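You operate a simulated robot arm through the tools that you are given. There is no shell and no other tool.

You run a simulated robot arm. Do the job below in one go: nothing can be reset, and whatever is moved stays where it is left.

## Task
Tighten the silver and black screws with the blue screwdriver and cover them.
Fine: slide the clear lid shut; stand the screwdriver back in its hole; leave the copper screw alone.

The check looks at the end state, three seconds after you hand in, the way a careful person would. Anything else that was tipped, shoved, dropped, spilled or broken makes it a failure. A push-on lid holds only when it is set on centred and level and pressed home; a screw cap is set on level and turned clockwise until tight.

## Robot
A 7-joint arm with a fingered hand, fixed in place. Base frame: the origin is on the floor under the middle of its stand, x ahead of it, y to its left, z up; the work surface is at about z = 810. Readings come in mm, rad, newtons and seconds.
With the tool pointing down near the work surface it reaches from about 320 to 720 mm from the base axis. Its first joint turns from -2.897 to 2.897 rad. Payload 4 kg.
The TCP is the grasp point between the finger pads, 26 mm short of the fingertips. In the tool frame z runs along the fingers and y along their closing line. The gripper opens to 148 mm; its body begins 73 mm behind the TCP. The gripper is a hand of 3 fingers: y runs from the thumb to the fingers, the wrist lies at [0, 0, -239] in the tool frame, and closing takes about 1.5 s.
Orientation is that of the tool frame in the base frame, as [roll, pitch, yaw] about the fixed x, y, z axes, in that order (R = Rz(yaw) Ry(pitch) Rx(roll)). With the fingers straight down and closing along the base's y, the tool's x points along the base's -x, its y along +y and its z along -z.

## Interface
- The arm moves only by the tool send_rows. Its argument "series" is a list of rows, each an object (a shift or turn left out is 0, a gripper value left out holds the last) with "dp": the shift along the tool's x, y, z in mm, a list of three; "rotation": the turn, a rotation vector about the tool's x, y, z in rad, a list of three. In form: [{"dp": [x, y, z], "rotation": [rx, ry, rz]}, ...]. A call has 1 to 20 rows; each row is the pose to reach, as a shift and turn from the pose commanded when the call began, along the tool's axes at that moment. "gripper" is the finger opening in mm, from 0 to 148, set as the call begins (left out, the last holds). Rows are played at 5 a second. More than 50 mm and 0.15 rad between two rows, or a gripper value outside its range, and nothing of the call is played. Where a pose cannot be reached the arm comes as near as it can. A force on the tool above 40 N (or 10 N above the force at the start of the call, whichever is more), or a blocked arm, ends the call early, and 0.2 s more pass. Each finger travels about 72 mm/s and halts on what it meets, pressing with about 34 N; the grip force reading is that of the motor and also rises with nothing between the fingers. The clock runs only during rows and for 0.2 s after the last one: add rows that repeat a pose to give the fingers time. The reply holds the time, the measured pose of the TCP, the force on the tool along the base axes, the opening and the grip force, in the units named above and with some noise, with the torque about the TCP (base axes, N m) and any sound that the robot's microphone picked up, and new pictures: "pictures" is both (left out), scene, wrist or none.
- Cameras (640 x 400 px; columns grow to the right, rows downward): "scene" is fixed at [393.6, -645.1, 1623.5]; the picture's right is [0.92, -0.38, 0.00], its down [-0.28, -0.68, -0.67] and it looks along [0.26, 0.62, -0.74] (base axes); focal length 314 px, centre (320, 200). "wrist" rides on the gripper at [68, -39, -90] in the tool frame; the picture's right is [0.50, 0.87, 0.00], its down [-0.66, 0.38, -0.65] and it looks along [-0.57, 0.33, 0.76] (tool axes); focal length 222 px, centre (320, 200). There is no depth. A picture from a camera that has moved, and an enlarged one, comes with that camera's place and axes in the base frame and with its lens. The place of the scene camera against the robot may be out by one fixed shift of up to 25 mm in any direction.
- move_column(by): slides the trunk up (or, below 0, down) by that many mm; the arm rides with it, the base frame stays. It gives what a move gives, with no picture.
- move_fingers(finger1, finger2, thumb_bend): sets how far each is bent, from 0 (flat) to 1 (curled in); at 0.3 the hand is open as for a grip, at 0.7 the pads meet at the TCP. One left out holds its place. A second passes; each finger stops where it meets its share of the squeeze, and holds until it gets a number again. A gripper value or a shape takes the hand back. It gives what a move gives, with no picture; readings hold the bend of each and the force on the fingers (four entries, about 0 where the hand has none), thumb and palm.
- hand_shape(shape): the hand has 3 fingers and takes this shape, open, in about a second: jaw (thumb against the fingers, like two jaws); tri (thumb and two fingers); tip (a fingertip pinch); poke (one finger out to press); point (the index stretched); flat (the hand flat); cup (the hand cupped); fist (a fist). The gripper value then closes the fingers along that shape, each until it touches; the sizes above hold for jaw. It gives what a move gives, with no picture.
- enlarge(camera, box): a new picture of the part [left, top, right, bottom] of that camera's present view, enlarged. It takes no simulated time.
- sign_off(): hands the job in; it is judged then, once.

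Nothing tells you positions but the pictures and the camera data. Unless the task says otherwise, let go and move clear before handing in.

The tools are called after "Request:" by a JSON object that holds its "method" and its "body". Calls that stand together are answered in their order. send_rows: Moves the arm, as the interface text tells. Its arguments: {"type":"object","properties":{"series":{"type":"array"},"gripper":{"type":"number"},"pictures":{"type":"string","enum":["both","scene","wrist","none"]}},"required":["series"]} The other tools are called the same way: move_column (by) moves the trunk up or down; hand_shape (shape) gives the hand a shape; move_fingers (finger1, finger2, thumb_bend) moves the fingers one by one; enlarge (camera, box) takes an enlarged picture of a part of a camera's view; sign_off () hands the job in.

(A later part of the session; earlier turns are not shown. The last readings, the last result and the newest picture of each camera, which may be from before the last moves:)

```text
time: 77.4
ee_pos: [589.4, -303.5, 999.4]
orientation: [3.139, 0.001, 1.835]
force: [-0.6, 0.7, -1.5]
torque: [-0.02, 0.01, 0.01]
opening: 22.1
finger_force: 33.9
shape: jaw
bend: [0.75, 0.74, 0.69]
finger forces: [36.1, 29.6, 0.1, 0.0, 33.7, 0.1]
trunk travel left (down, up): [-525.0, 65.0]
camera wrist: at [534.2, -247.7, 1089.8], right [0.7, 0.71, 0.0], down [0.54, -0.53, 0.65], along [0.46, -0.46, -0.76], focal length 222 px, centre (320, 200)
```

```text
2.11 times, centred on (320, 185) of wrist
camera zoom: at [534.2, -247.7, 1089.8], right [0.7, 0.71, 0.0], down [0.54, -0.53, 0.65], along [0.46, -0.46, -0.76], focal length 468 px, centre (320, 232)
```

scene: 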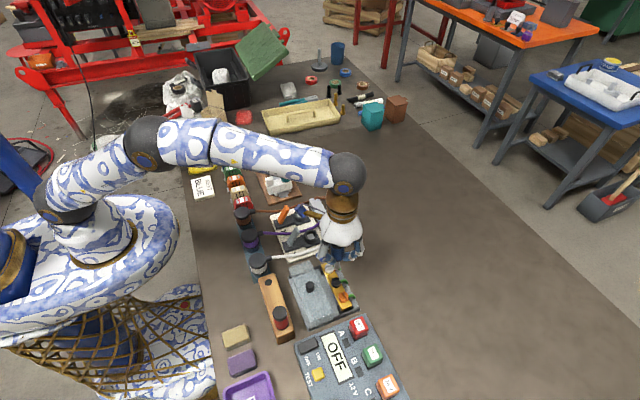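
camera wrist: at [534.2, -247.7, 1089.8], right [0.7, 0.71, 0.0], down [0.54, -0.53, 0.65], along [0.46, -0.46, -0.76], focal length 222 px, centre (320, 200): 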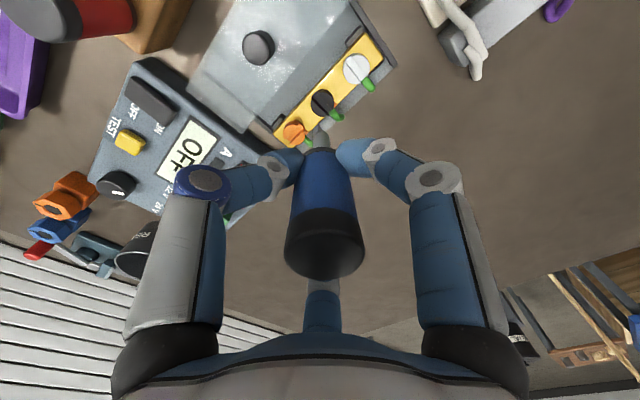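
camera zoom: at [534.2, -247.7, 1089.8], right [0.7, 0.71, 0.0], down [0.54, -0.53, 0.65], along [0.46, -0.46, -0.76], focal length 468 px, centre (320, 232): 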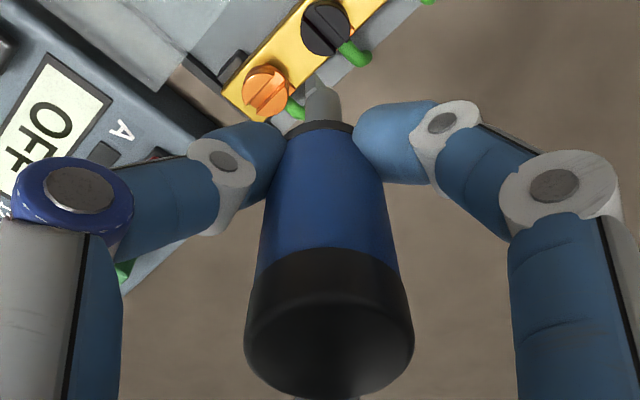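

Both target screws are turned to their stops and copper is untouched. Now I'll carry the driver back above its hole, turning the hand back to yaw π.

Request:
{"method": "send_rows", "body": {"series": [{"dp": [0, 0, -13], "rotation": [0, 0, 0]}, {"dp": [8.4, -11.6, -13], "rotation": [0, 0, -0.109]}, {"dp": [16.8, -23.2, -13], "rotation": [0, 0, -0.218]}, {"dp": [25.1, -34.7, -13], "rotation": [0, 0, -0.326]}, {"dp": [33.5, -46.3, -13], "rotation": [0, 0, -0.435]}, {"dp": [41.9, -57.9, -13], "rotation": [0, 0, -0.544]}, {"dp": [50.3, -69.5, -13], "rotation": [0, 0, -0.653]}, {"dp": [58.6, -81.1, -13], "rotation": [0, 0, -0.762]}, {"dp": [67, -92.6, -13], "rotation": [0, 0, -0.87]}, {"dp": [75.4, -104.2, -13], "rotation": [0, 0, -0.979]}, {"dp": [83.8, -115.8, -13], "rotation": [0, 0, -1.088]}, {"dp": [92.1, -127.4, -13], "rotation": [0, 0, -1.197]}, {"dp": [100.5, -139, -13], "rotation": [0, 0, -1.306]}, {"dp": [100.5, -139, -13], "rotation": [0, 0, -1.306]}, {"dp": [100.5, -139, -13], "rotation": [0, 0, -1.306]}], "pictures": "both"}}

Request:
{"method": "enlarge", "body": {"camera": "wrist", "box": [260, 60, 400, 160]}}

Request:
{"method": "enlarge", "body": {"camera": "scene", "box": [245, 232, 295, 282]}}

Request:
{"method": "enlarge", "body": {"camera": "wrist", "box": [220, 90, 420, 280]}}

```text
time: 80.6
ee_pos: [430.3, -241.8, 1016.0]
orientation: [-3.14, 0.0, -3.139]
force: [-0.1, 0.2, -1.1]
torque: [-0.05, 0.02, 0.01]
opening: 21.8
finger_force: 34.3
shape: jaw
bend: [0.75, 0.74, 0.69]
finger forces: [35.5, 29.8, 0.1, 0.0, 33.5, 0.0]
trunk travel left (down, up): [-525.0, 65.0]
camera wrist: at [362.3, -281.3, 1105.4], right [-0.5, 0.87, 0.0], down [0.65, 0.38, 0.65], along [0.57, 0.33, -0.76], focal length 222 px, centre (320, 200)
```

scene: 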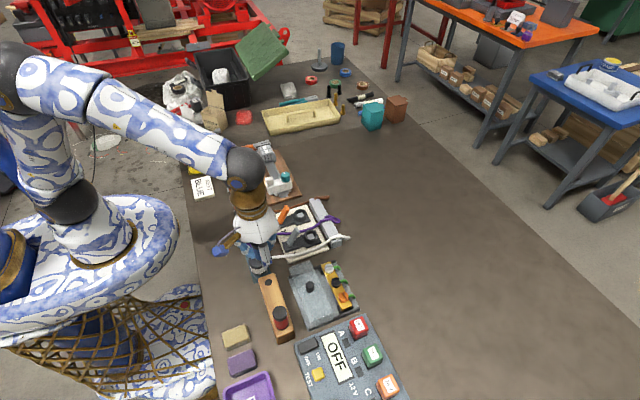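
wrist: 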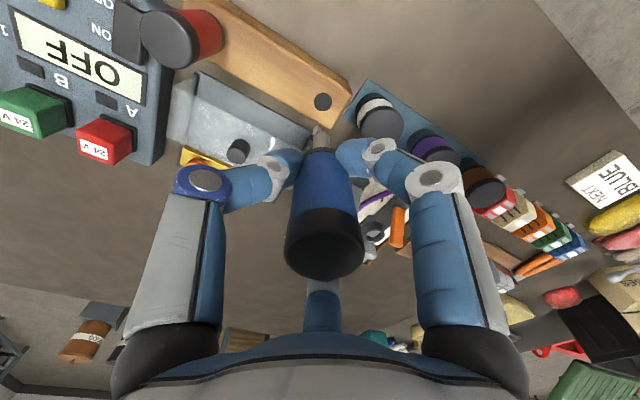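

```text
4.00 times, centred on (330, 110) of wrist
camera zoom: at [362.3, -281.3, 1105.4], right [-0.5, 0.87, 0.0], down [0.65, 0.38, 0.65], along [0.57, 0.33, -0.76], focal length 888 px, centre (280, 560)
```

zoom: 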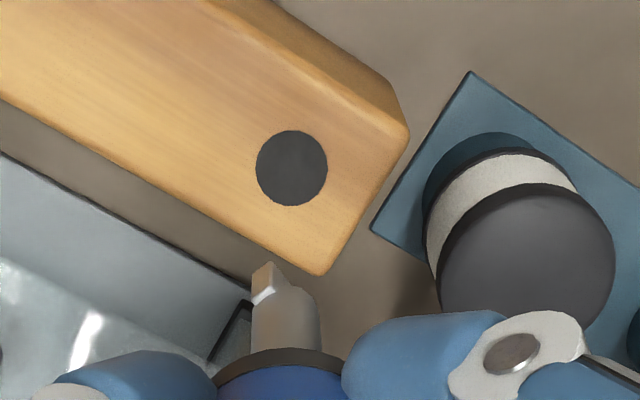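

```text
8.00 times, centred on (270, 257) of scene
camera zoom: at [393.6, -645.1, 1623.5], right [0.92, -0.38, 0.0], down [-0.28, -0.68, -0.67], along [0.26, 0.62, -0.74], focal length 2511 px, centre (720, -256)
```

zoom: 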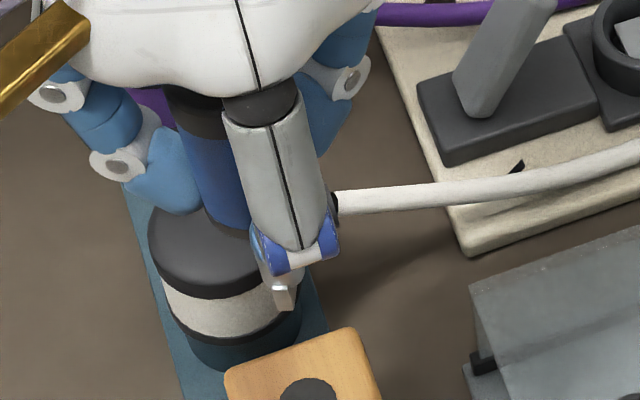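

```text
2.11 times, centred on (320, 185) of wrist
camera zoom: at [362.3, -281.3, 1105.4], right [-0.5, 0.87, 0.0], down [0.65, 0.38, 0.65], along [0.57, 0.33, -0.76], focal length 468 px, centre (320, 232)
```

zoom: 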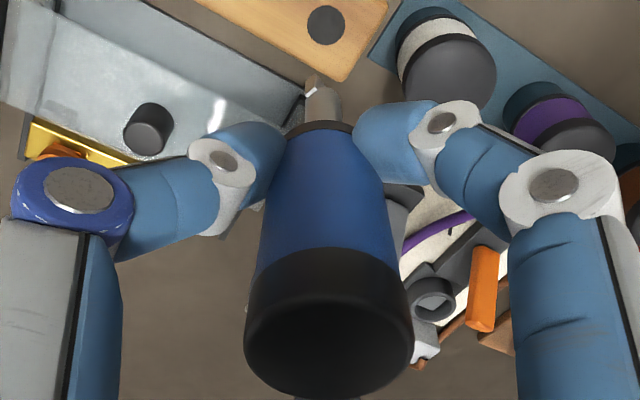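

The driver hangs nearly vertical this time. The hole is ~2.4 mm to the side of the tip; I'll correct and descend to just above the hole.

Request:
{"method": "send_rows", "body": {"series": [{"dp": [1.2, 2.1, 10]}, {"dp": [1.2, 2.1, 30]}, {"dp": [1.2, 2.1, 50]}, {"dp": [1.2, 2.1, 60]}, {"dp": [1.2, 2.1, 60]}, {"dp": [1.2, 2.1, 60]}], "pictures": "wrist"}}

Request:
{"method": "enlarge", "body": {"camera": "wrist", "box": [280, 90, 360, 150]}}

Request:
{"method": "enlarge", "body": {"camera": "scene", "box": [245, 245, 295, 295]}}

```text
time: 82.0
ee_pos: [429.2, -241.3, 955.0]
orientation: [3.14, 0.003, -3.14]
force: [0.7, 0.4, -0.7]
torque: [-0.01, 0.01, 0.0]
opening: 21.9
finger_force: 34.0
shape: jaw
bend: [0.75, 0.74, 0.69]
finger forces: [35.3, 30.1, 0.0, 0.1, 33.4, 0.1]
trunk travel left (down, up): [-525.0, 65.0]
camera wrist: at [361.7, -278.5, 1043.6], right [-0.5, 0.87, 0.0], down [0.65, 0.38, 0.65], along [0.57, 0.33, -0.76], focal length 222 px, centre (320, 200)
```

wrist: 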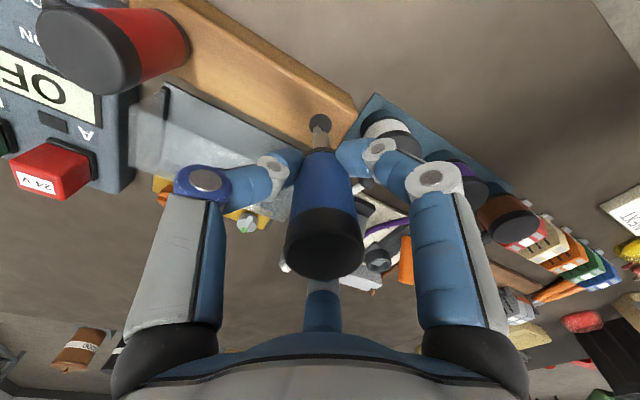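

```text
6.67 times, centred on (320, 120) of wrist
camera zoom: at [361.7, -278.5, 1043.6], right [-0.5, 0.87, 0.0], down [0.65, 0.38, 0.65], along [0.57, 0.33, -0.76], focal length 1481 px, centre (320, 733)
```

zoom: 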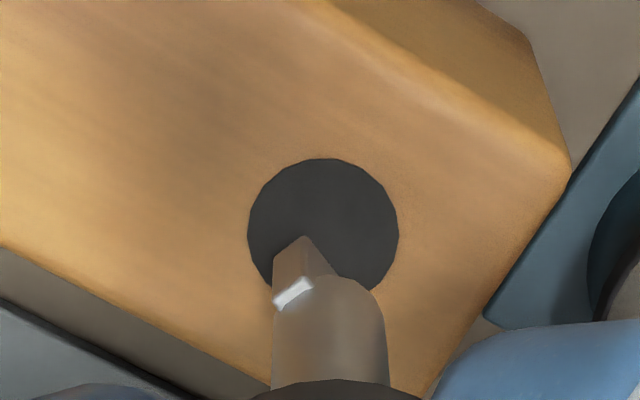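

```text
8.00 times, centred on (270, 270) of scene
camera zoom: at [393.6, -645.1, 1623.5], right [0.92, -0.38, 0.0], down [-0.28, -0.68, -0.67], along [0.26, 0.62, -0.74], focal length 2511 px, centre (720, -360)
```

zoom: 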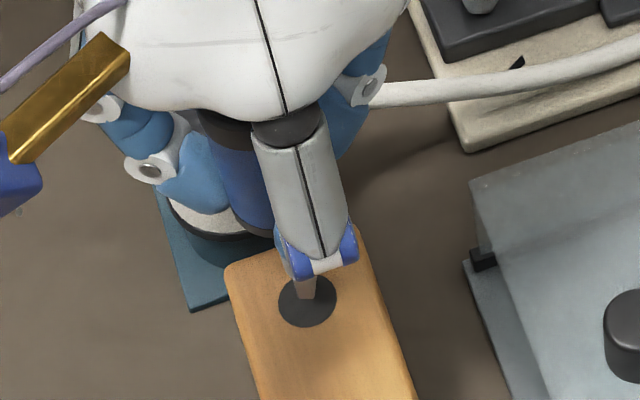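

The tip is right above the hole with ~0.6 mm lateral error. I'll descend into it, watching for contact.

Request:
{"method": "send_rows", "body": {"series": [{"dp": [0.5, -0.4, 6]}, {"dp": [0.5, -0.4, 12]}, {"dp": [0.5, -0.4, 16]}, {"dp": [0.5, -0.4, 20]}, {"dp": [0.5, -0.4, 24]}, {"dp": [0.5, -0.4, 28]}, {"dp": [0.5, -0.4, 28]}], "pictures": "wrist"}}

Request:
{"method": "enlarge", "body": {"camera": "wrist", "box": [280, 90, 360, 150]}}

Request:
{"method": "enlarge", "body": {"camera": "scene", "box": [245, 245, 295, 295]}}

```text
time: 83.6
ee_pos: [428.0, -239.2, 926.8]
orientation: [3.141, 0.001, -3.14]
force: [-0.1, -0.4, -0.1]
torque: [-0.05, 0.0, 0.04]
opening: 21.9
finger_force: 33.5
shape: jaw
bend: [0.75, 0.74, 0.69]
finger forces: [35.1, 30.1, 0.0, 0.1, 34.2, 0.0]
trunk travel left (down, up): [-525.0, 65.0]
camera wrist: at [360.8, -278.6, 1016.3], right [-0.5, 0.87, 0.0], down [0.65, 0.38, 0.65], along [0.57, 0.33, -0.76], focal length 222 px, centre (320, 200)
```

wrist: 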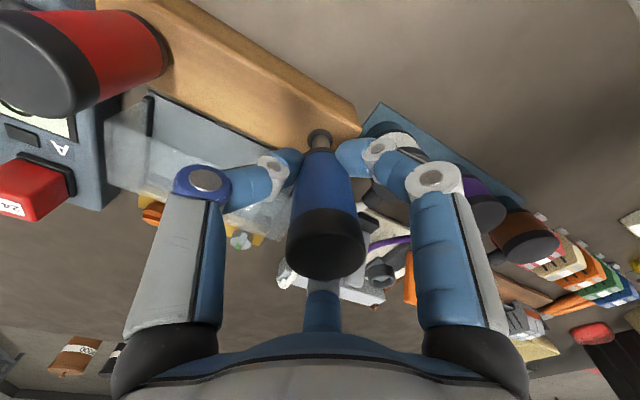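

```text
6.67 times, centred on (320, 120) of wrist
camera zoom: at [360.8, -278.6, 1016.3], right [-0.5, 0.87, 0.0], down [0.65, 0.38, 0.65], along [0.57, 0.33, -0.76], focal length 1481 px, centre (320, 733)
```

zoom: 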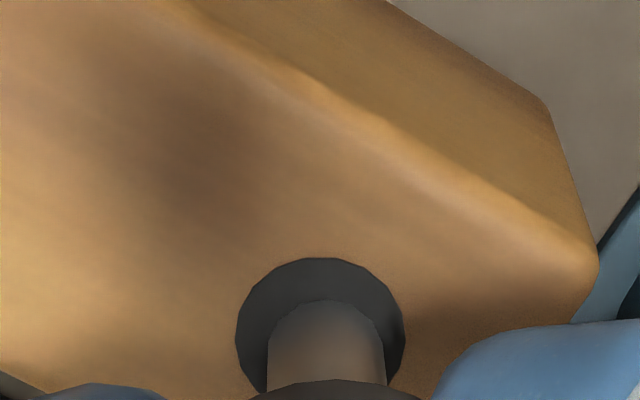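

```text
8.00 times, centred on (270, 270) of scene
camera zoom: at [393.6, -645.1, 1623.5], right [0.92, -0.38, 0.0], down [-0.28, -0.68, -0.67], along [0.26, 0.62, -0.74], focal length 2511 px, centre (720, -360)
```

zoom: 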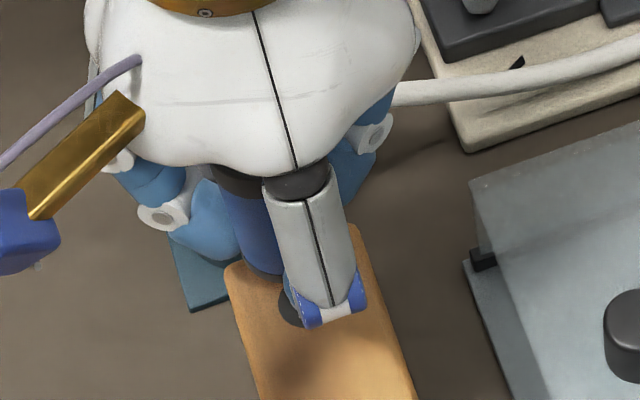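

The shaft is inside the hole with clearance all round. I'll lower it to just above its seat.

Request:
{"method": "send_rows", "body": {"series": [{"dp": [-0.3, -0.5, 6]}, {"dp": [-0.3, -0.5, 12]}, {"dp": [-0.3, -0.5, 18]}, {"dp": [-0.3, -0.5, 24]}, {"dp": [-0.3, -0.5, 28]}, {"dp": [-0.3, -0.5, 28]}], "pictures": "none"}}

```text
time: 85.0
ee_pos: [428.4, -240.8, 897.9]
orientation: [-3.141, 0.003, -3.139]
force: [-1.0, -0.2, -1.2]
torque: [-0.02, -0.01, 0.01]
opening: 21.9
finger_force: 34.0
shape: jaw
bend: [0.75, 0.74, 0.69]
finger forces: [35.0, 30.2, 0.0, 0.1, 33.6, 0.0]
trunk travel left (down, up): [-525.0, 65.0]
```

Request:
{"method": "send_rows", "body": {"series": [{"dp": [0, 0, 1.2]}, {"dp": [0, 0, 2.4]}, {"dp": [0, 0, 2.4]}], "pictures": "wrist"}}

Request:
{"method": "enlarge", "body": {"camera": "wrist", "box": [220, 90, 420, 280]}}

```text
time: 85.8
ee_pos: [429.5, -240.4, 896.7]
orientation: [-3.141, 0.001, 3.142]
force: [-0.9, -0.5, -0.2]
torque: [0.01, 0.04, 0.02]
opening: 22.3
finger_force: 33.9
shape: jaw
bend: [0.75, 0.74, 0.69]
finger forces: [35.0, 30.5, 0.0, 0.0, 33.5, 0.1]
trunk travel left (down, up): [-525.0, 65.0]
camera wrist: at [361.8, -279.5, 985.7], right [-0.5, 0.87, 0.0], down [0.65, 0.38, 0.65], along [0.57, 0.33, -0.76], focal length 222 px, centre (320, 200)
```

wrist: 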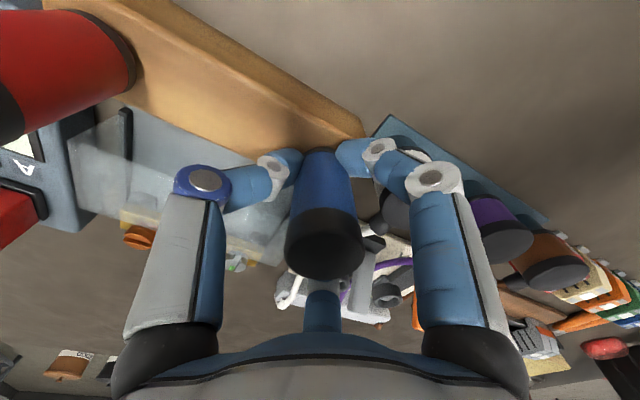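

```text
2.11 times, centred on (320, 185) of wrist
camera zoom: at [361.8, -279.5, 985.7], right [-0.5, 0.87, 0.0], down [0.65, 0.38, 0.65], along [0.57, 0.33, -0.76], focal length 468 px, centre (320, 232)
```

zoom: 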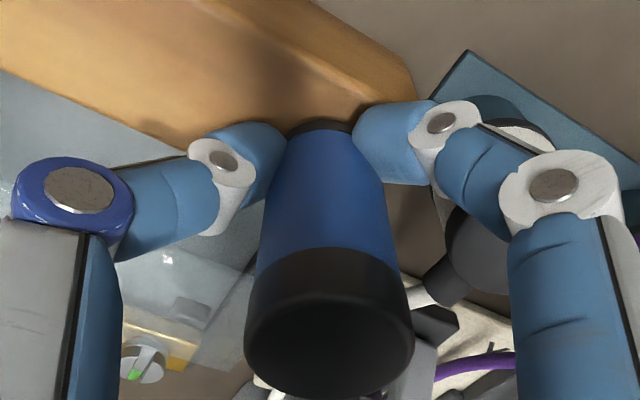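

Request:
{"method": "send_rows", "body": {"series": [{"dp": [0, 0, 0.8]}, {"dp": [0, 0, 1.6]}, {"dp": [0, 0, 1.6]}], "pictures": "none"}}

```text
time: 86.6
ee_pos: [429.1, -241.5, 895.9]
orientation: [-3.141, 0.003, -3.141]
force: [-0.2, 0.7, -1.4]
torque: [-0.02, 0.01, 0.01]
opening: 21.8
finger_force: 33.9
shape: jaw
bend: [0.75, 0.74, 0.69]
finger forces: [35.0, 30.5, 0.0, 0.0, 33.4, 0.1]
trunk travel left (down, up): [-525.0, 65.0]
```

Request:
{"method": "send_rows", "body": {"series": [{"dp": [0, 0, 0.8]}, {"dp": [0, 0, 1.6]}, {"dp": [0, 0, 1.6]}], "pictures": "none"}}

```text
time: 87.4
ee_pos: [427.7, -240.6, 893.7]
orientation: [-3.142, 0.003, 3.141]
force: [-1.1, -0.8, 1.0]
torque: [-0.04, 0.06, 0.0]
opening: 22.2
finger_force: 33.9
shape: jaw
bend: [0.75, 0.74, 0.69]
finger forces: [35.5, 30.2, 0.0, 0.0, 33.7, 0.0]
trunk travel left (down, up): [-525.0, 65.0]
```

Light seating contact. I'll open the hand to release the driver and check it stands.

Request:
{"method": "send_rows", "body": {"series": [{"dp": [0, 0, 0]}, {"dp": [0, 0, 0]}, {"dp": [0, 0, 0]}, {"dp": [0, 0, 0]}, {"dp": [0, 0, 0]}, {"dp": [0, 0, 0]}], "gripper": 76, "pictures": "wrist"}}

Request:
{"method": "enlarge", "body": {"camera": "wrist", "box": [220, 90, 420, 280]}}

```text
time: 88.8
ee_pos: [429.2, -239.9, 894.2]
orientation: [3.139, 0.002, -3.142]
force: [0.2, -0.4, 0.1]
torque: [-0.01, 0.01, -0.02]
opening: 75.8
finger_force: 0.1
shape: jaw
bend: [0.36, 0.36, 0.7]
finger forces: [0.1, 0.0, 0.1, 0.0, 0.0, 0.1]
trunk travel left (down, up): [-525.0, 65.0]
camera wrist: at [361.5, -279.2, 983.4], right [-0.5, 0.87, 0.0], down [0.65, 0.38, 0.65], along [0.57, 0.33, -0.76], focal length 222 px, centre (320, 200)
```

wrist: 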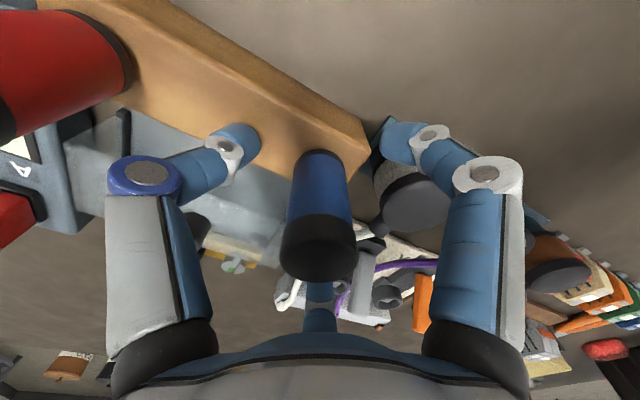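

```text
2.11 times, centred on (320, 185) of wrist
camera zoom: at [361.5, -279.2, 983.4], right [-0.5, 0.87, 0.0], down [0.65, 0.38, 0.65], along [0.57, 0.33, -0.76], focal length 468 px, centre (320, 232)
```

zoom: 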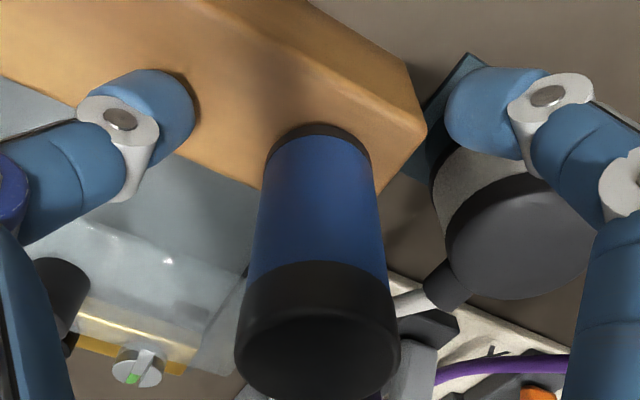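

Released cleanly and the driver stands in its hole. I'll lift straight up away from it.

Request:
{"method": "send_rows", "body": {"series": [{"dp": [0, 0, -10]}, {"dp": [0, 0, -30]}, {"dp": [0, 0, -55]}, {"dp": [0, 0, -85]}, {"dp": [0, 0, -115]}, {"dp": [0, 0, -130]}, {"dp": [0, 0, -130]}], "pictures": "both"}}

Request:
{"method": "enlarge", "body": {"camera": "scene", "box": [240, 240, 380, 340]}}

Request:
{"method": "enlarge", "body": {"camera": "wrist", "box": [180, 60, 400, 210]}}

```text
time: 90.4
ee_pos: [428.6, -240.8, 1025.1]
orientation: [3.141, 0.002, -3.141]
force: [0.4, -0.4, -0.1]
torque: [-0.01, -0.01, 0.01]
opening: 75.7
finger_force: 0.0
shape: jaw
bend: [0.36, 0.36, 0.7]
finger forces: [0.1, 0.0, 0.1, 0.0, 0.1, 0.0]
trunk travel left (down, up): [-525.0, 65.0]
camera wrist: at [361.6, -279.3, 1114.6], right [-0.5, 0.87, 0.0], down [0.65, 0.38, 0.65], along [0.57, 0.33, -0.76], focal length 222 px, centre (320, 200)
```

scene: 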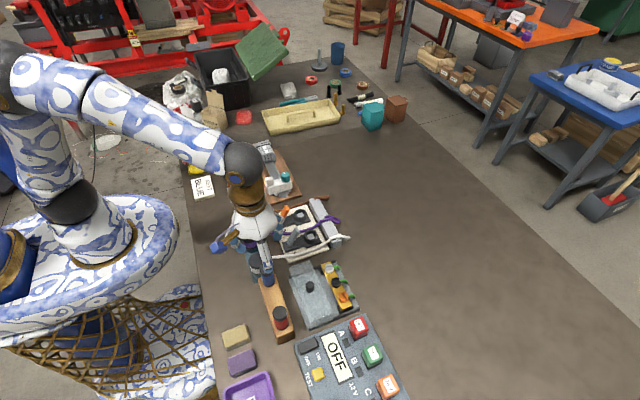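
wrist: 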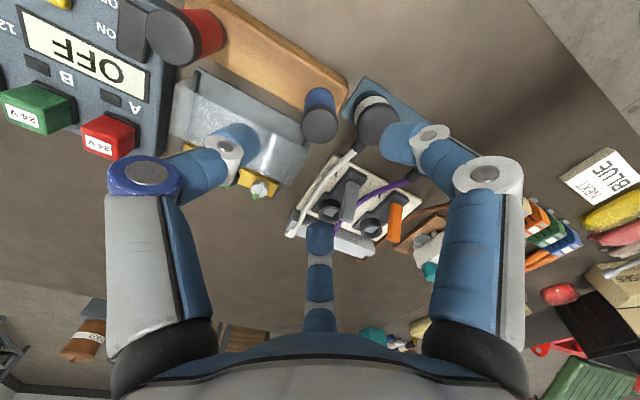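

```text
4.00 times, centred on (310, 290) of scene
camera zoom: at [393.6, -645.1, 1623.5], right [0.92, -0.38, 0.0], down [-0.28, -0.68, -0.67], along [0.26, 0.62, -0.74], focal length 1256 px, centre (360, -160)
```

zoom: 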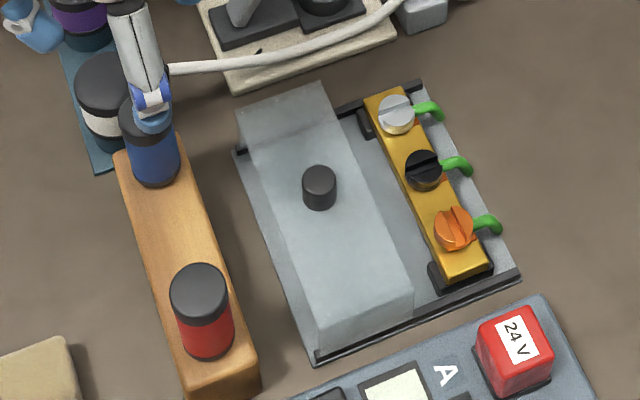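

```text
2.67 times, centred on (290, 135) of wrist
camera zoom: at [361.6, -279.3, 1114.6], right [-0.5, 0.87, 0.0], down [0.65, 0.38, 0.65], along [0.57, 0.33, -0.76], focal length 592 px, centre (400, 373)
```

zoom: 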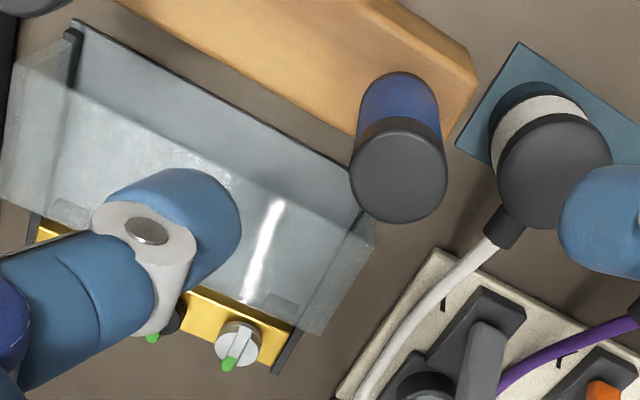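

The blue driver is back upright in its hole. Next is the lid: I'll hover above its knob (≈520, -298) with the hand turned so a thumb/finger V sits behind the knob.

Request:
{"method": "send_rows", "body": {"series": [{"dp": [-23, -14.4, 0], "rotation": [0, 0, 0.131]}, {"dp": [-46, -28.9, 0], "rotation": [0, 0, 0.262]}, {"dp": [-69, -43.3, 0], "rotation": [0, 0, 0.393]}, {"dp": [-91.4, -57.7, 0], "rotation": [0, 0, 0.524]}, {"dp": [-91.4, -57.7, 30], "rotation": [0, 0, 0.524]}, {"dp": [-91.4, -57.7, 55], "rotation": [0, 0, 0.524]}, {"dp": [-91.4, -57.7, 55], "rotation": [0, 0, 0.524]}, {"dp": [-91.4, -57.7, 55], "rotation": [0, 0, 0.524]}], "gripper": 70, "pictures": "both"}}

Request:
{"method": "enlarge", "body": {"camera": "wrist", "box": [220, 70, 420, 220]}}

Request:
{"method": "enlarge", "body": {"camera": "scene", "box": [240, 230, 380, 330]}}

```text
time: 92.2
ee_pos: [521.3, -299.7, 969.5]
orientation: [3.139, 0.0, 2.616]
force: [-0.4, 0.2, 0.4]
torque: [0.01, 0.05, -0.03]
opening: 70.6
finger_force: 0.1
shape: jaw
bend: [0.37, 0.37, 0.7]
finger forces: [0.0, 0.0, 0.1, 0.1, 0.0, 0.0]
trunk travel left (down, up): [-525.0, 65.0]
camera wrist: at [443.2, -298.9, 1058.8], right [0.0, 1.0, 0.0], down [0.76, 0.0, 0.65], along [0.65, 0.0, -0.76], focal length 222 px, centre (320, 200)
```

scene: 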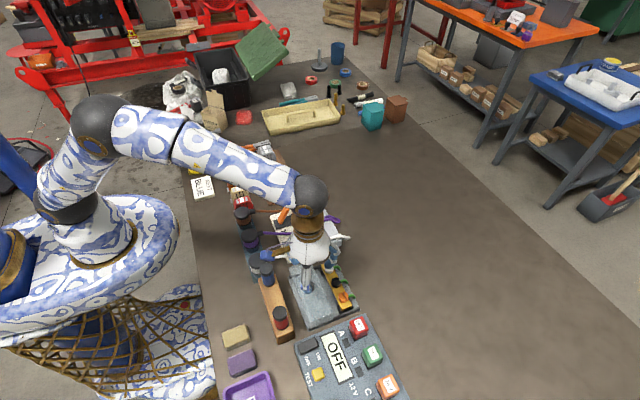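
wrist: 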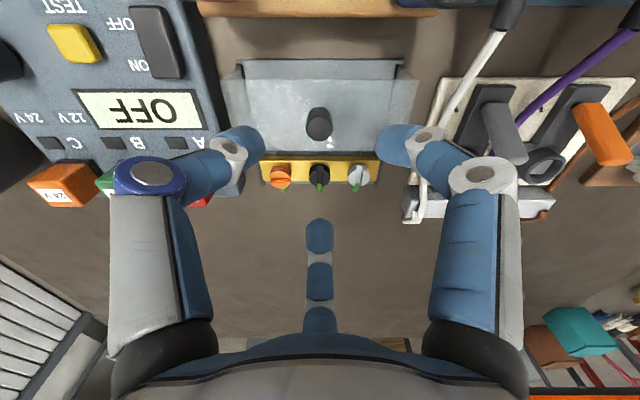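

```text
2.67 times, centred on (320, 145) of wrist
camera zoom: at [443.2, -298.9, 1058.8], right [0.0, 1.0, 0.0], down [0.76, 0.0, 0.65], along [0.65, 0.0, -0.76], focal length 592 px, centre (320, 347)
```

zoom: 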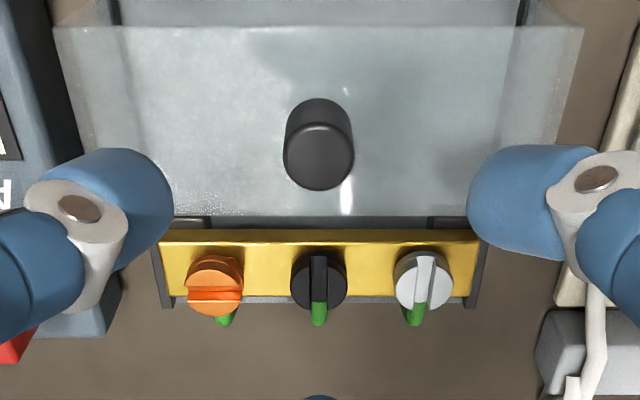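

```text
4.00 times, centred on (310, 280) of scene
camera zoom: at [393.6, -645.1, 1623.5], right [0.92, -0.38, 0.0], down [-0.28, -0.68, -0.67], along [0.26, 0.62, -0.74], focal length 1256 px, centre (360, -120)
```

zoom: 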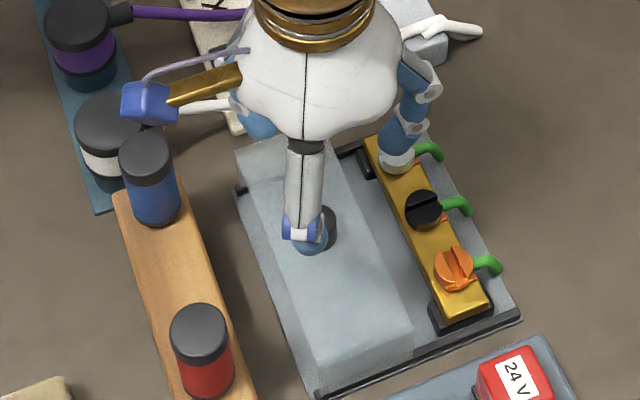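

The knob is ~22 mm in diameter, from z≈861 to 882, at (519.3, -299.4). I'll descend around it with fingertips just above the lid.

Request:
{"method": "send_rows", "body": {"series": [{"dp": [1.56, -0.9, 20]}, {"dp": [1.56, -0.9, 40]}, {"dp": [1.56, -0.9, 60]}, {"dp": [1.56, -0.9, 70]}, {"dp": [1.56, -0.9, 75]}, {"dp": [1.56, -0.9, 75]}], "pictures": "both"}}

Request:
{"method": "enlarge", "body": {"camera": "wrist", "box": [220, 90, 420, 280]}}

Request:
{"method": "enlarge", "body": {"camera": "scene", "box": [270, 240, 350, 310]}}

```text
time: 93.6
ee_pos: [517.4, -299.3, 893.4]
orientation: [3.14, 0.0, 2.618]
force: [-0.3, 0.9, -0.4]
torque: [-0.01, 0.01, -0.03]
opening: 70.2
finger_force: 0.1
shape: jaw
bend: [0.37, 0.37, 0.7]
finger forces: [0.1, 0.1, 0.1, 0.0, 0.0, 0.1]
trunk travel left (down, up): [-525.0, 65.0]
camera wrist: at [440.8, -298.1, 983.2], right [0.0, 1.0, 0.0], down [0.76, 0.0, 0.65], along [0.65, 0.0, -0.76], focal length 222 px, centre (320, 200)
```

scene: 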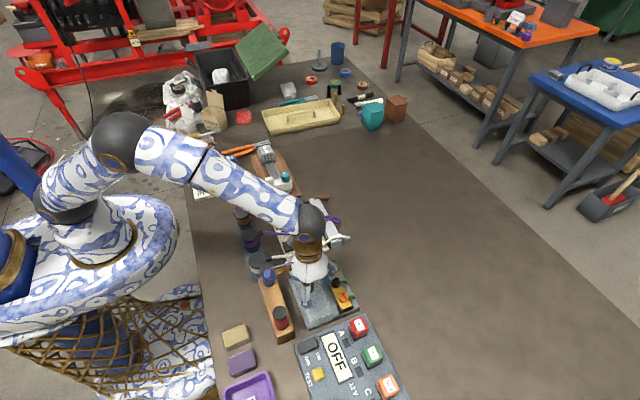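
wrist: 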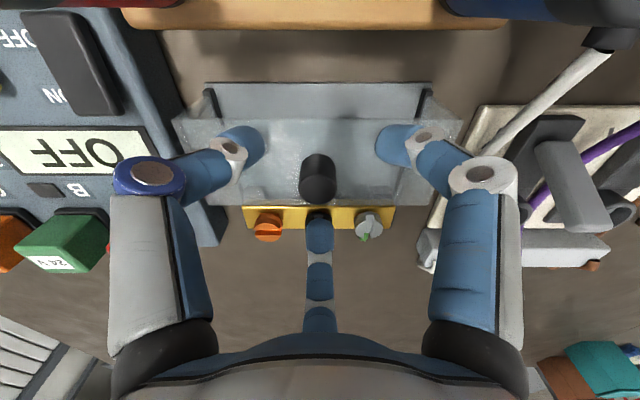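

```text
2.11 times, centred on (320, 185) of wrist
camera zoom: at [440.8, -298.1, 983.2], right [0.0, 1.0, 0.0], down [0.76, 0.0, 0.65], along [0.65, 0.0, -0.76], focal length 468 px, centre (320, 232)
```

zoom: 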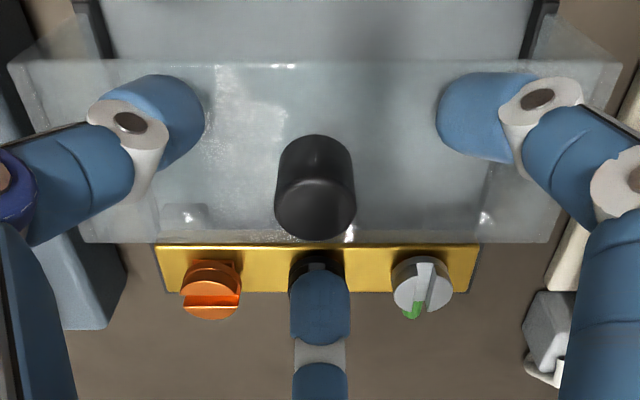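

```text
5.71 times, centred on (310, 275) of scene
camera zoom: at [393.6, -645.1, 1623.5], right [0.92, -0.38, 0.0], down [-0.28, -0.68, -0.67], along [0.26, 0.62, -0.74], focal length 1794 px, centre (377, -229)
```

zoom: 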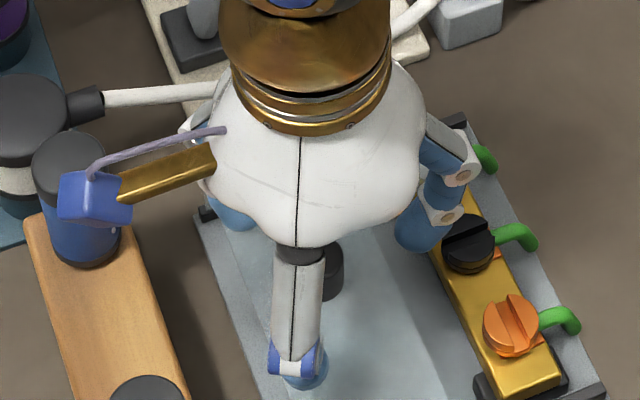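

The digits surround the knob with tips above the lid. I'll close onto the knob.

Request:
{"method": "send_rows", "body": {"series": [{"dp": [0, 0, 0]}, {"dp": [0, 0, 0]}, {"dp": [0, 0, 0]}, {"dp": [0, 0, 0]}, {"dp": [0, 0, 0]}, {"dp": [0, 0, 0]}, {"dp": [0, 0, 0]}], "gripper": 0, "pictures": "both"}}

Request:
{"method": "enlarge", "body": {"camera": "wrist", "box": [220, 90, 420, 280]}}

Request:
{"method": "enlarge", "body": {"camera": "scene", "box": [270, 240, 350, 330]}}

```text
time: 95.2
ee_pos: [519.0, -298.8, 893.6]
orientation: [3.139, 0.001, 2.618]
force: [-0.4, -0.6, -5.2]
torque: [-0.02, 0.02, 0.03]
opening: 17.0
finger_force: 33.4
shape: jaw
bend: [0.73, 0.73, 0.7]
finger forces: [29.9, 29.0, 0.1, 0.1, 30.3, 0.0]
trunk travel left (down, up): [-525.0, 65.0]
camera wrist: at [441.0, -298.3, 983.0], right [0.0, 1.0, 0.0], down [0.76, 0.0, 0.65], along [0.65, 0.0, -0.76], focal length 222 px, centre (320, 200)
```

scene: 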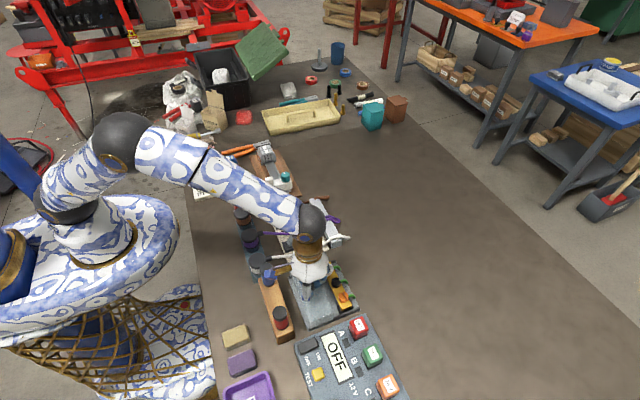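
wrist: 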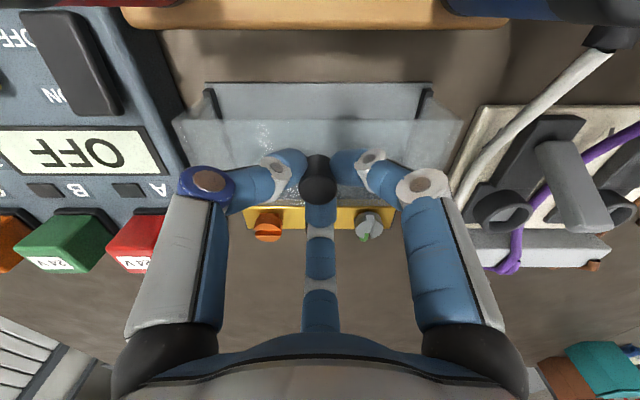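

```text
2.11 times, centred on (320, 185) of wrist
camera zoom: at [441.0, -298.3, 983.0], right [0.0, 1.0, 0.0], down [0.76, 0.0, 0.65], along [0.65, 0.0, -0.76], focal length 468 px, centre (320, 232)
```

zoom: 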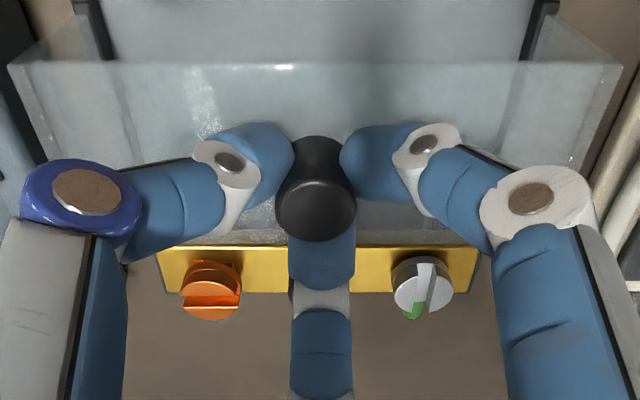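

```text
4.44 times, centred on (310, 285) of scene
camera zoom: at [393.6, -645.1, 1623.5], right [0.92, -0.38, 0.0], down [-0.28, -0.68, -0.67], along [0.26, 0.62, -0.74], focal length 1395 px, centre (364, -178)
```

zoom: 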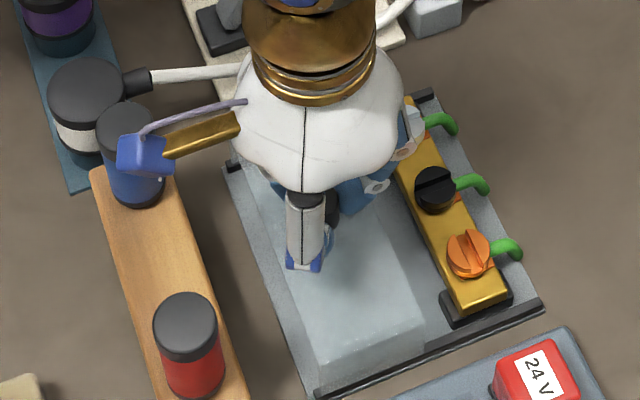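

The knob is gripped evenly, with a slight upward pull. I'll ease down 0.5 mm and slide the lid 12 mm toward +x, watching forces.

Request:
{"method": "send_rows", "body": {"series": [{"dp": [0, 0, 0.5]}, {"dp": [-2.6, 1.5, 0.5]}, {"dp": [-5.2, 3.0, 0.5]}, {"dp": [-7.8, 4.5, 0.5]}, {"dp": [-10.4, 6.0, 0.5]}, {"dp": [-10.4, 6.0, 0.5]}], "pictures": "wrist"}}

Request:
{"method": "enlarge", "body": {"camera": "scene", "box": [270, 240, 350, 330]}}

```text
time: 96.6
ee_pos: [530.4, -298.7, 892.9]
orientation: [3.14, 0.002, 2.62]
force: [0.2, -0.1, 1.4]
torque: [-0.04, -0.01, 0.03]
opening: 16.7
finger_force: 34.2
shape: jaw
bend: [0.73, 0.73, 0.7]
finger forces: [30.7, 30.1, 0.0, 0.0, 31.5, 0.0]
trunk travel left (down, up): [-525.0, 65.0]
camera wrist: at [453.4, -298.2, 982.6], right [0.0, 1.0, 0.0], down [0.76, 0.0, 0.66], along [0.66, 0.0, -0.76], focal length 222 px, centre (320, 200)
```

wrist: 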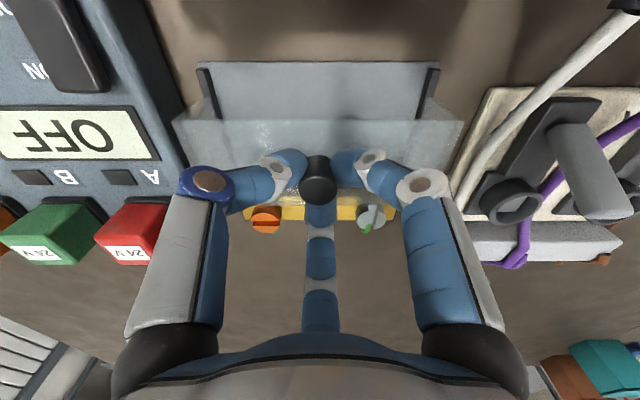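

```text
4.44 times, centred on (310, 285) of scene
camera zoom: at [393.6, -645.1, 1623.5], right [0.92, -0.38, 0.0], down [-0.28, -0.68, -0.67], along [0.26, 0.62, -0.74], focal length 1395 px, centre (364, -178)
```

zoom: 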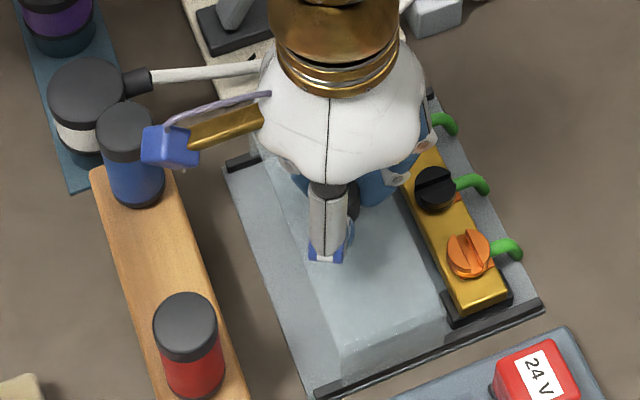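

The lid slides smoothly with the hand. I'll continue 40 mm toward +x.

Request:
{"method": "send_rows", "body": {"series": [{"dp": [-5.2, 3.0, 0]}, {"dp": [-10.4, 6.0, 0]}, {"dp": [-15.6, 9.0, 0]}, {"dp": [-20.8, 12.0, 0]}, {"dp": [-26.0, 15.0, 0]}, {"dp": [-31.2, 18.0, 0]}, {"dp": [-34.6, 20.0, 0]}, {"dp": [-34.6, 20.0, 0]}], "pictures": "wrist"}}

Request:
{"method": "enlarge", "body": {"camera": "scene", "box": [280, 240, 370, 330]}}

Request:
{"method": "enlarge", "body": {"camera": "wrist", "box": [160, 40, 480, 280]}}

```text
time: 98.4
ee_pos: [569.8, -298.5, 891.6]
orientation: [3.139, 0.003, 2.618]
force: [-0.4, -8.6, 14.6]
torque: [-0.33, 0.12, 0.09]
opening: 17.2
finger_force: 34.0
shape: jaw
bend: [0.74, 0.73, 0.7]
finger forces: [30.6, 30.1, 0.0, 0.0, 45.2, 0.0]
trunk travel left (down, up): [-525.0, 65.0]
camera wrist: at [492.4, -297.9, 982.2], right [0.0, 1.0, 0.0], down [0.76, 0.0, 0.66], along [0.66, 0.0, -0.76], focal length 222 px, centre (320, 200)
```

wrist: 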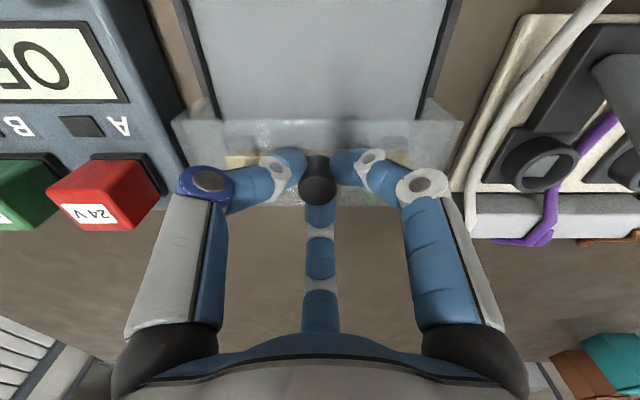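

```text
4.44 times, centred on (325, 285) of scene
camera zoom: at [393.6, -645.1, 1623.5], right [0.92, -0.38, 0.0], down [-0.28, -0.68, -0.67], along [0.26, 0.62, -0.74], focal length 1395 px, centre (298, -178)
```

zoom: 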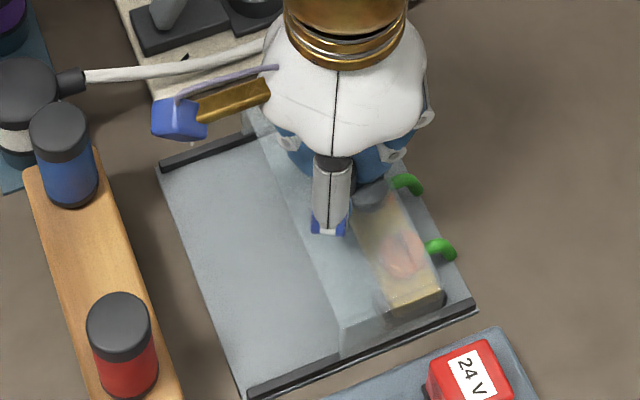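

```text
1.67 times, centred on (320, 160) of wrist
camera zoom: at [492.4, -297.9, 982.2], right [0.0, 1.0, 0.0], down [0.76, 0.0, 0.66], along [0.66, 0.0, -0.76], focal length 370 px, centre (320, 267)
```

zoom: 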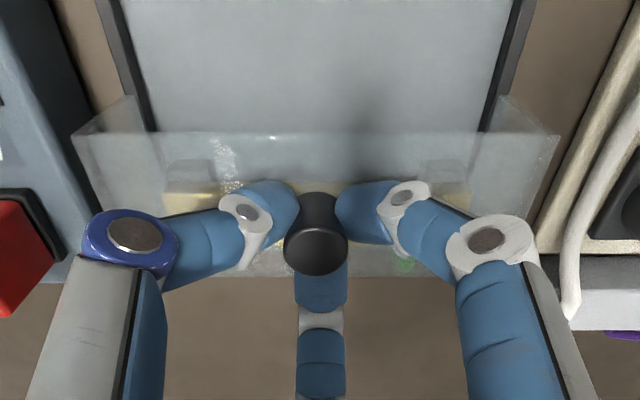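

The lid now covers the bar; some downward (15 N) and sideways (9 N) rail load built up. I'll ease up 0.4 mm and -y 0.3 mm while sliding another 10 mm.

Request:
{"method": "send_rows", "body": {"series": [{"dp": [-0.15, -0.26, -0.4]}, {"dp": [-3.6, 1.74, -0.4]}, {"dp": [-7.1, 3.74, -0.4]}, {"dp": [-8.8, 4.74, -0.4]}, {"dp": [-8.8, 4.74, -0.4]}], "pictures": "wrist"}}

Request:
{"method": "enlarge", "body": {"camera": "scene", "box": [290, 240, 380, 330]}}

```text
time: 99.6
ee_pos: [580.7, -298.5, 892.8]
orientation: [3.139, 0.0, 2.617]
force: [-0.8, -6.7, 4.0]
torque: [-0.18, 0.02, 0.08]
opening: 17.1
finger_force: 33.9
shape: jaw
bend: [0.74, 0.73, 0.7]
finger forces: [30.0, 29.7, 0.0, 0.0, 37.3, 0.1]
trunk travel left (down, up): [-525.0, 65.0]
camera wrist: at [503.1, -298.0, 982.6], right [0.0, 1.0, 0.0], down [0.76, 0.0, 0.65], along [0.65, 0.0, -0.76], focal length 222 px, centre (320, 200)
```

wrist: 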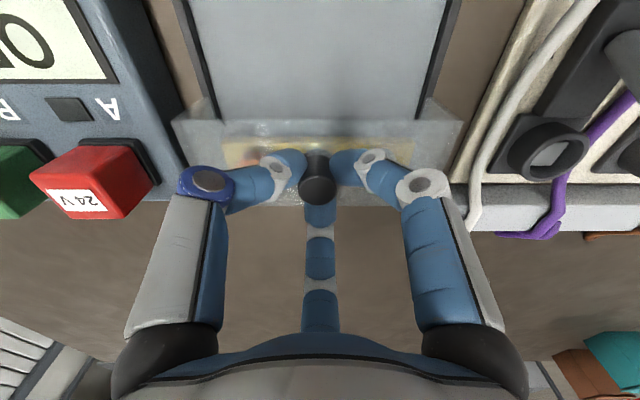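

```text
4.44 times, centred on (335, 285) of scene
camera zoom: at [393.6, -645.1, 1623.5], right [0.92, -0.38, 0.0], down [-0.28, -0.68, -0.67], along [0.26, 0.62, -0.74], focal length 1395 px, centre (253, -178)
```

zoom: 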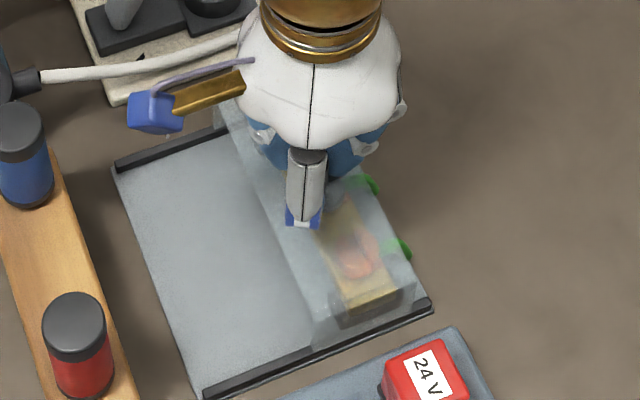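

Nearly there. I'll continue in smaller steps until the lid meets its end stop.

Request:
{"method": "send_rows", "body": {"series": [{"dp": [-2.7, 1.28, 0]}, {"dp": [-5.3, 2.78, 0]}, {"dp": [-7.05, 3.78, 0]}, {"dp": [-7.05, 3.78, 0]}], "pictures": "wrist"}}

Request:
{"method": "enlarge", "body": {"camera": "scene", "box": [290, 240, 380, 330]}}

```text
time: 100.6
ee_pos: [587.9, -298.2, 892.4]
orientation: [3.14, 0.0, 2.618]
force: [-0.8, -5.9, -1.7]
torque: [-0.15, -0.02, 0.09]
opening: 17.1
finger_force: 34.0
shape: jaw
bend: [0.73, 0.73, 0.7]
finger forces: [29.6, 29.5, 0.1, 0.1, 35.5, 0.0]
trunk travel left (down, up): [-525.0, 65.0]
camera wrist: at [511.0, -297.9, 982.7], right [0.0, 1.0, 0.0], down [0.76, 0.0, 0.65], along [0.65, 0.0, -0.76], focal length 222 px, centre (320, 200)
```

wrist: 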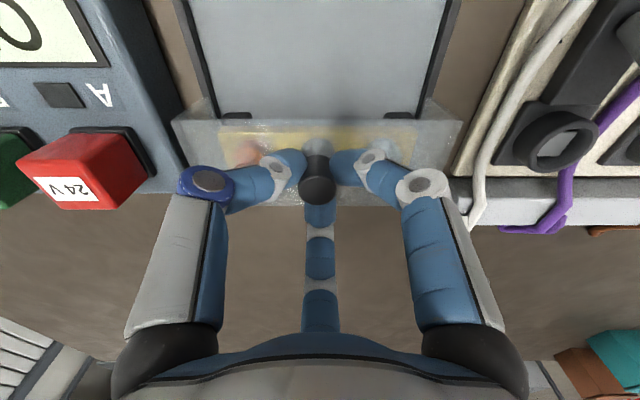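

```text
4.44 times, centred on (335, 285) of scene
camera zoom: at [393.6, -645.1, 1623.5], right [0.92, -0.38, 0.0], down [-0.28, -0.68, -0.67], along [0.26, 0.62, -0.74], focal length 1395 px, centre (253, -178)
```

zoom: 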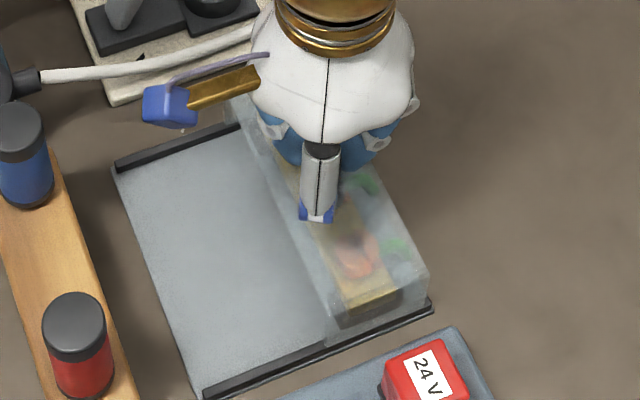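

Still no end stop felt at x≈588. By symmetry the closed position should be near 596; I'll continue 5 mm.

Request:
{"method": "send_rows", "body": {"series": [{"dp": [-1.85, 0.77, 0]}, {"dp": [-3.6, 1.77, 0]}, {"dp": [-4.45, 2.27, 0]}, {"dp": [-4.45, 2.27, 0]}], "pictures": "wrist"}}

Request:
{"method": "enlarge", "body": {"camera": "scene", "box": [320, 260, 370, 320]}}

Request:
{"method": "enlarge", "body": {"camera": "wrist", "box": [160, 80, 480, 260]}}

```text
time: 101.6
ee_pos: [591.7, -300.1, 890.9]
orientation: [3.139, -0.001, 2.618]
force: [-14.6, -0.1, -6.2]
torque: [-0.06, 0.3, -0.12]
opening: 16.5
finger_force: 33.9
shape: jaw
bend: [0.73, 0.73, 0.7]
finger forces: [33.0, 27.0, 0.1, 0.0, 36.7, 0.0]
trunk travel left (down, up): [-525.0, 65.0]
camera wrist: at [514.4, -297.9, 983.2], right [0.0, 1.0, 0.0], down [0.76, 0.0, 0.65], along [0.65, 0.0, -0.76], focal length 222 px, centre (320, 200)
```

wrist: 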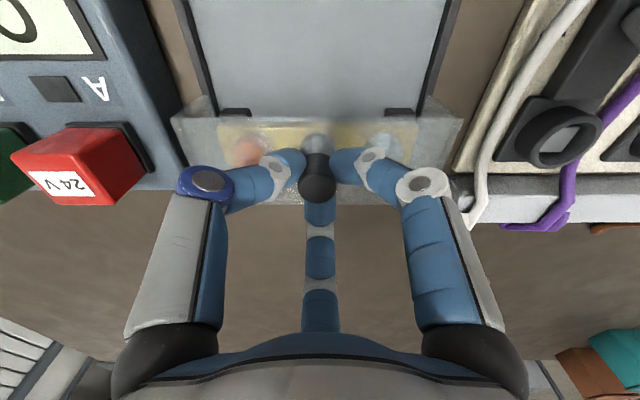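

```text
6.67 times, centred on (345, 290) of scene
camera zoom: at [393.6, -645.1, 1623.5], right [0.92, -0.38, 0.0], down [-0.28, -0.68, -0.67], along [0.26, 0.62, -0.74], focal length 2093 px, centre (153, -400)
```

zoom: 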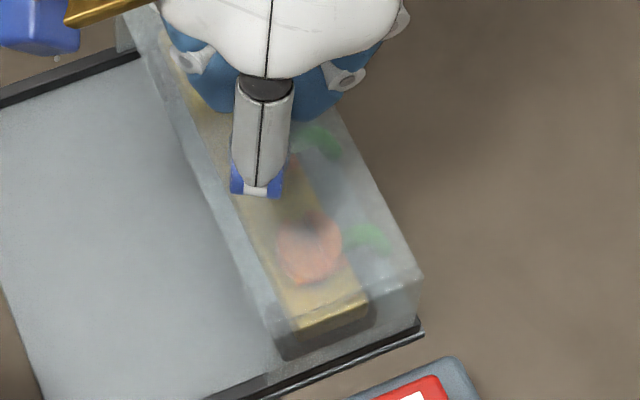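

```text
2.00 times, centred on (320, 170) of wrist
camera zoom: at [514.4, -297.9, 983.2], right [0.0, 1.0, 0.0], down [0.76, 0.0, 0.65], along [0.65, 0.0, -0.76], focal length 444 px, centre (320, 260)
```

zoom: 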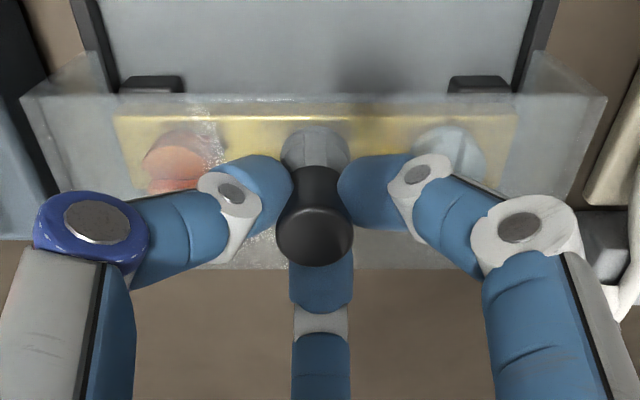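

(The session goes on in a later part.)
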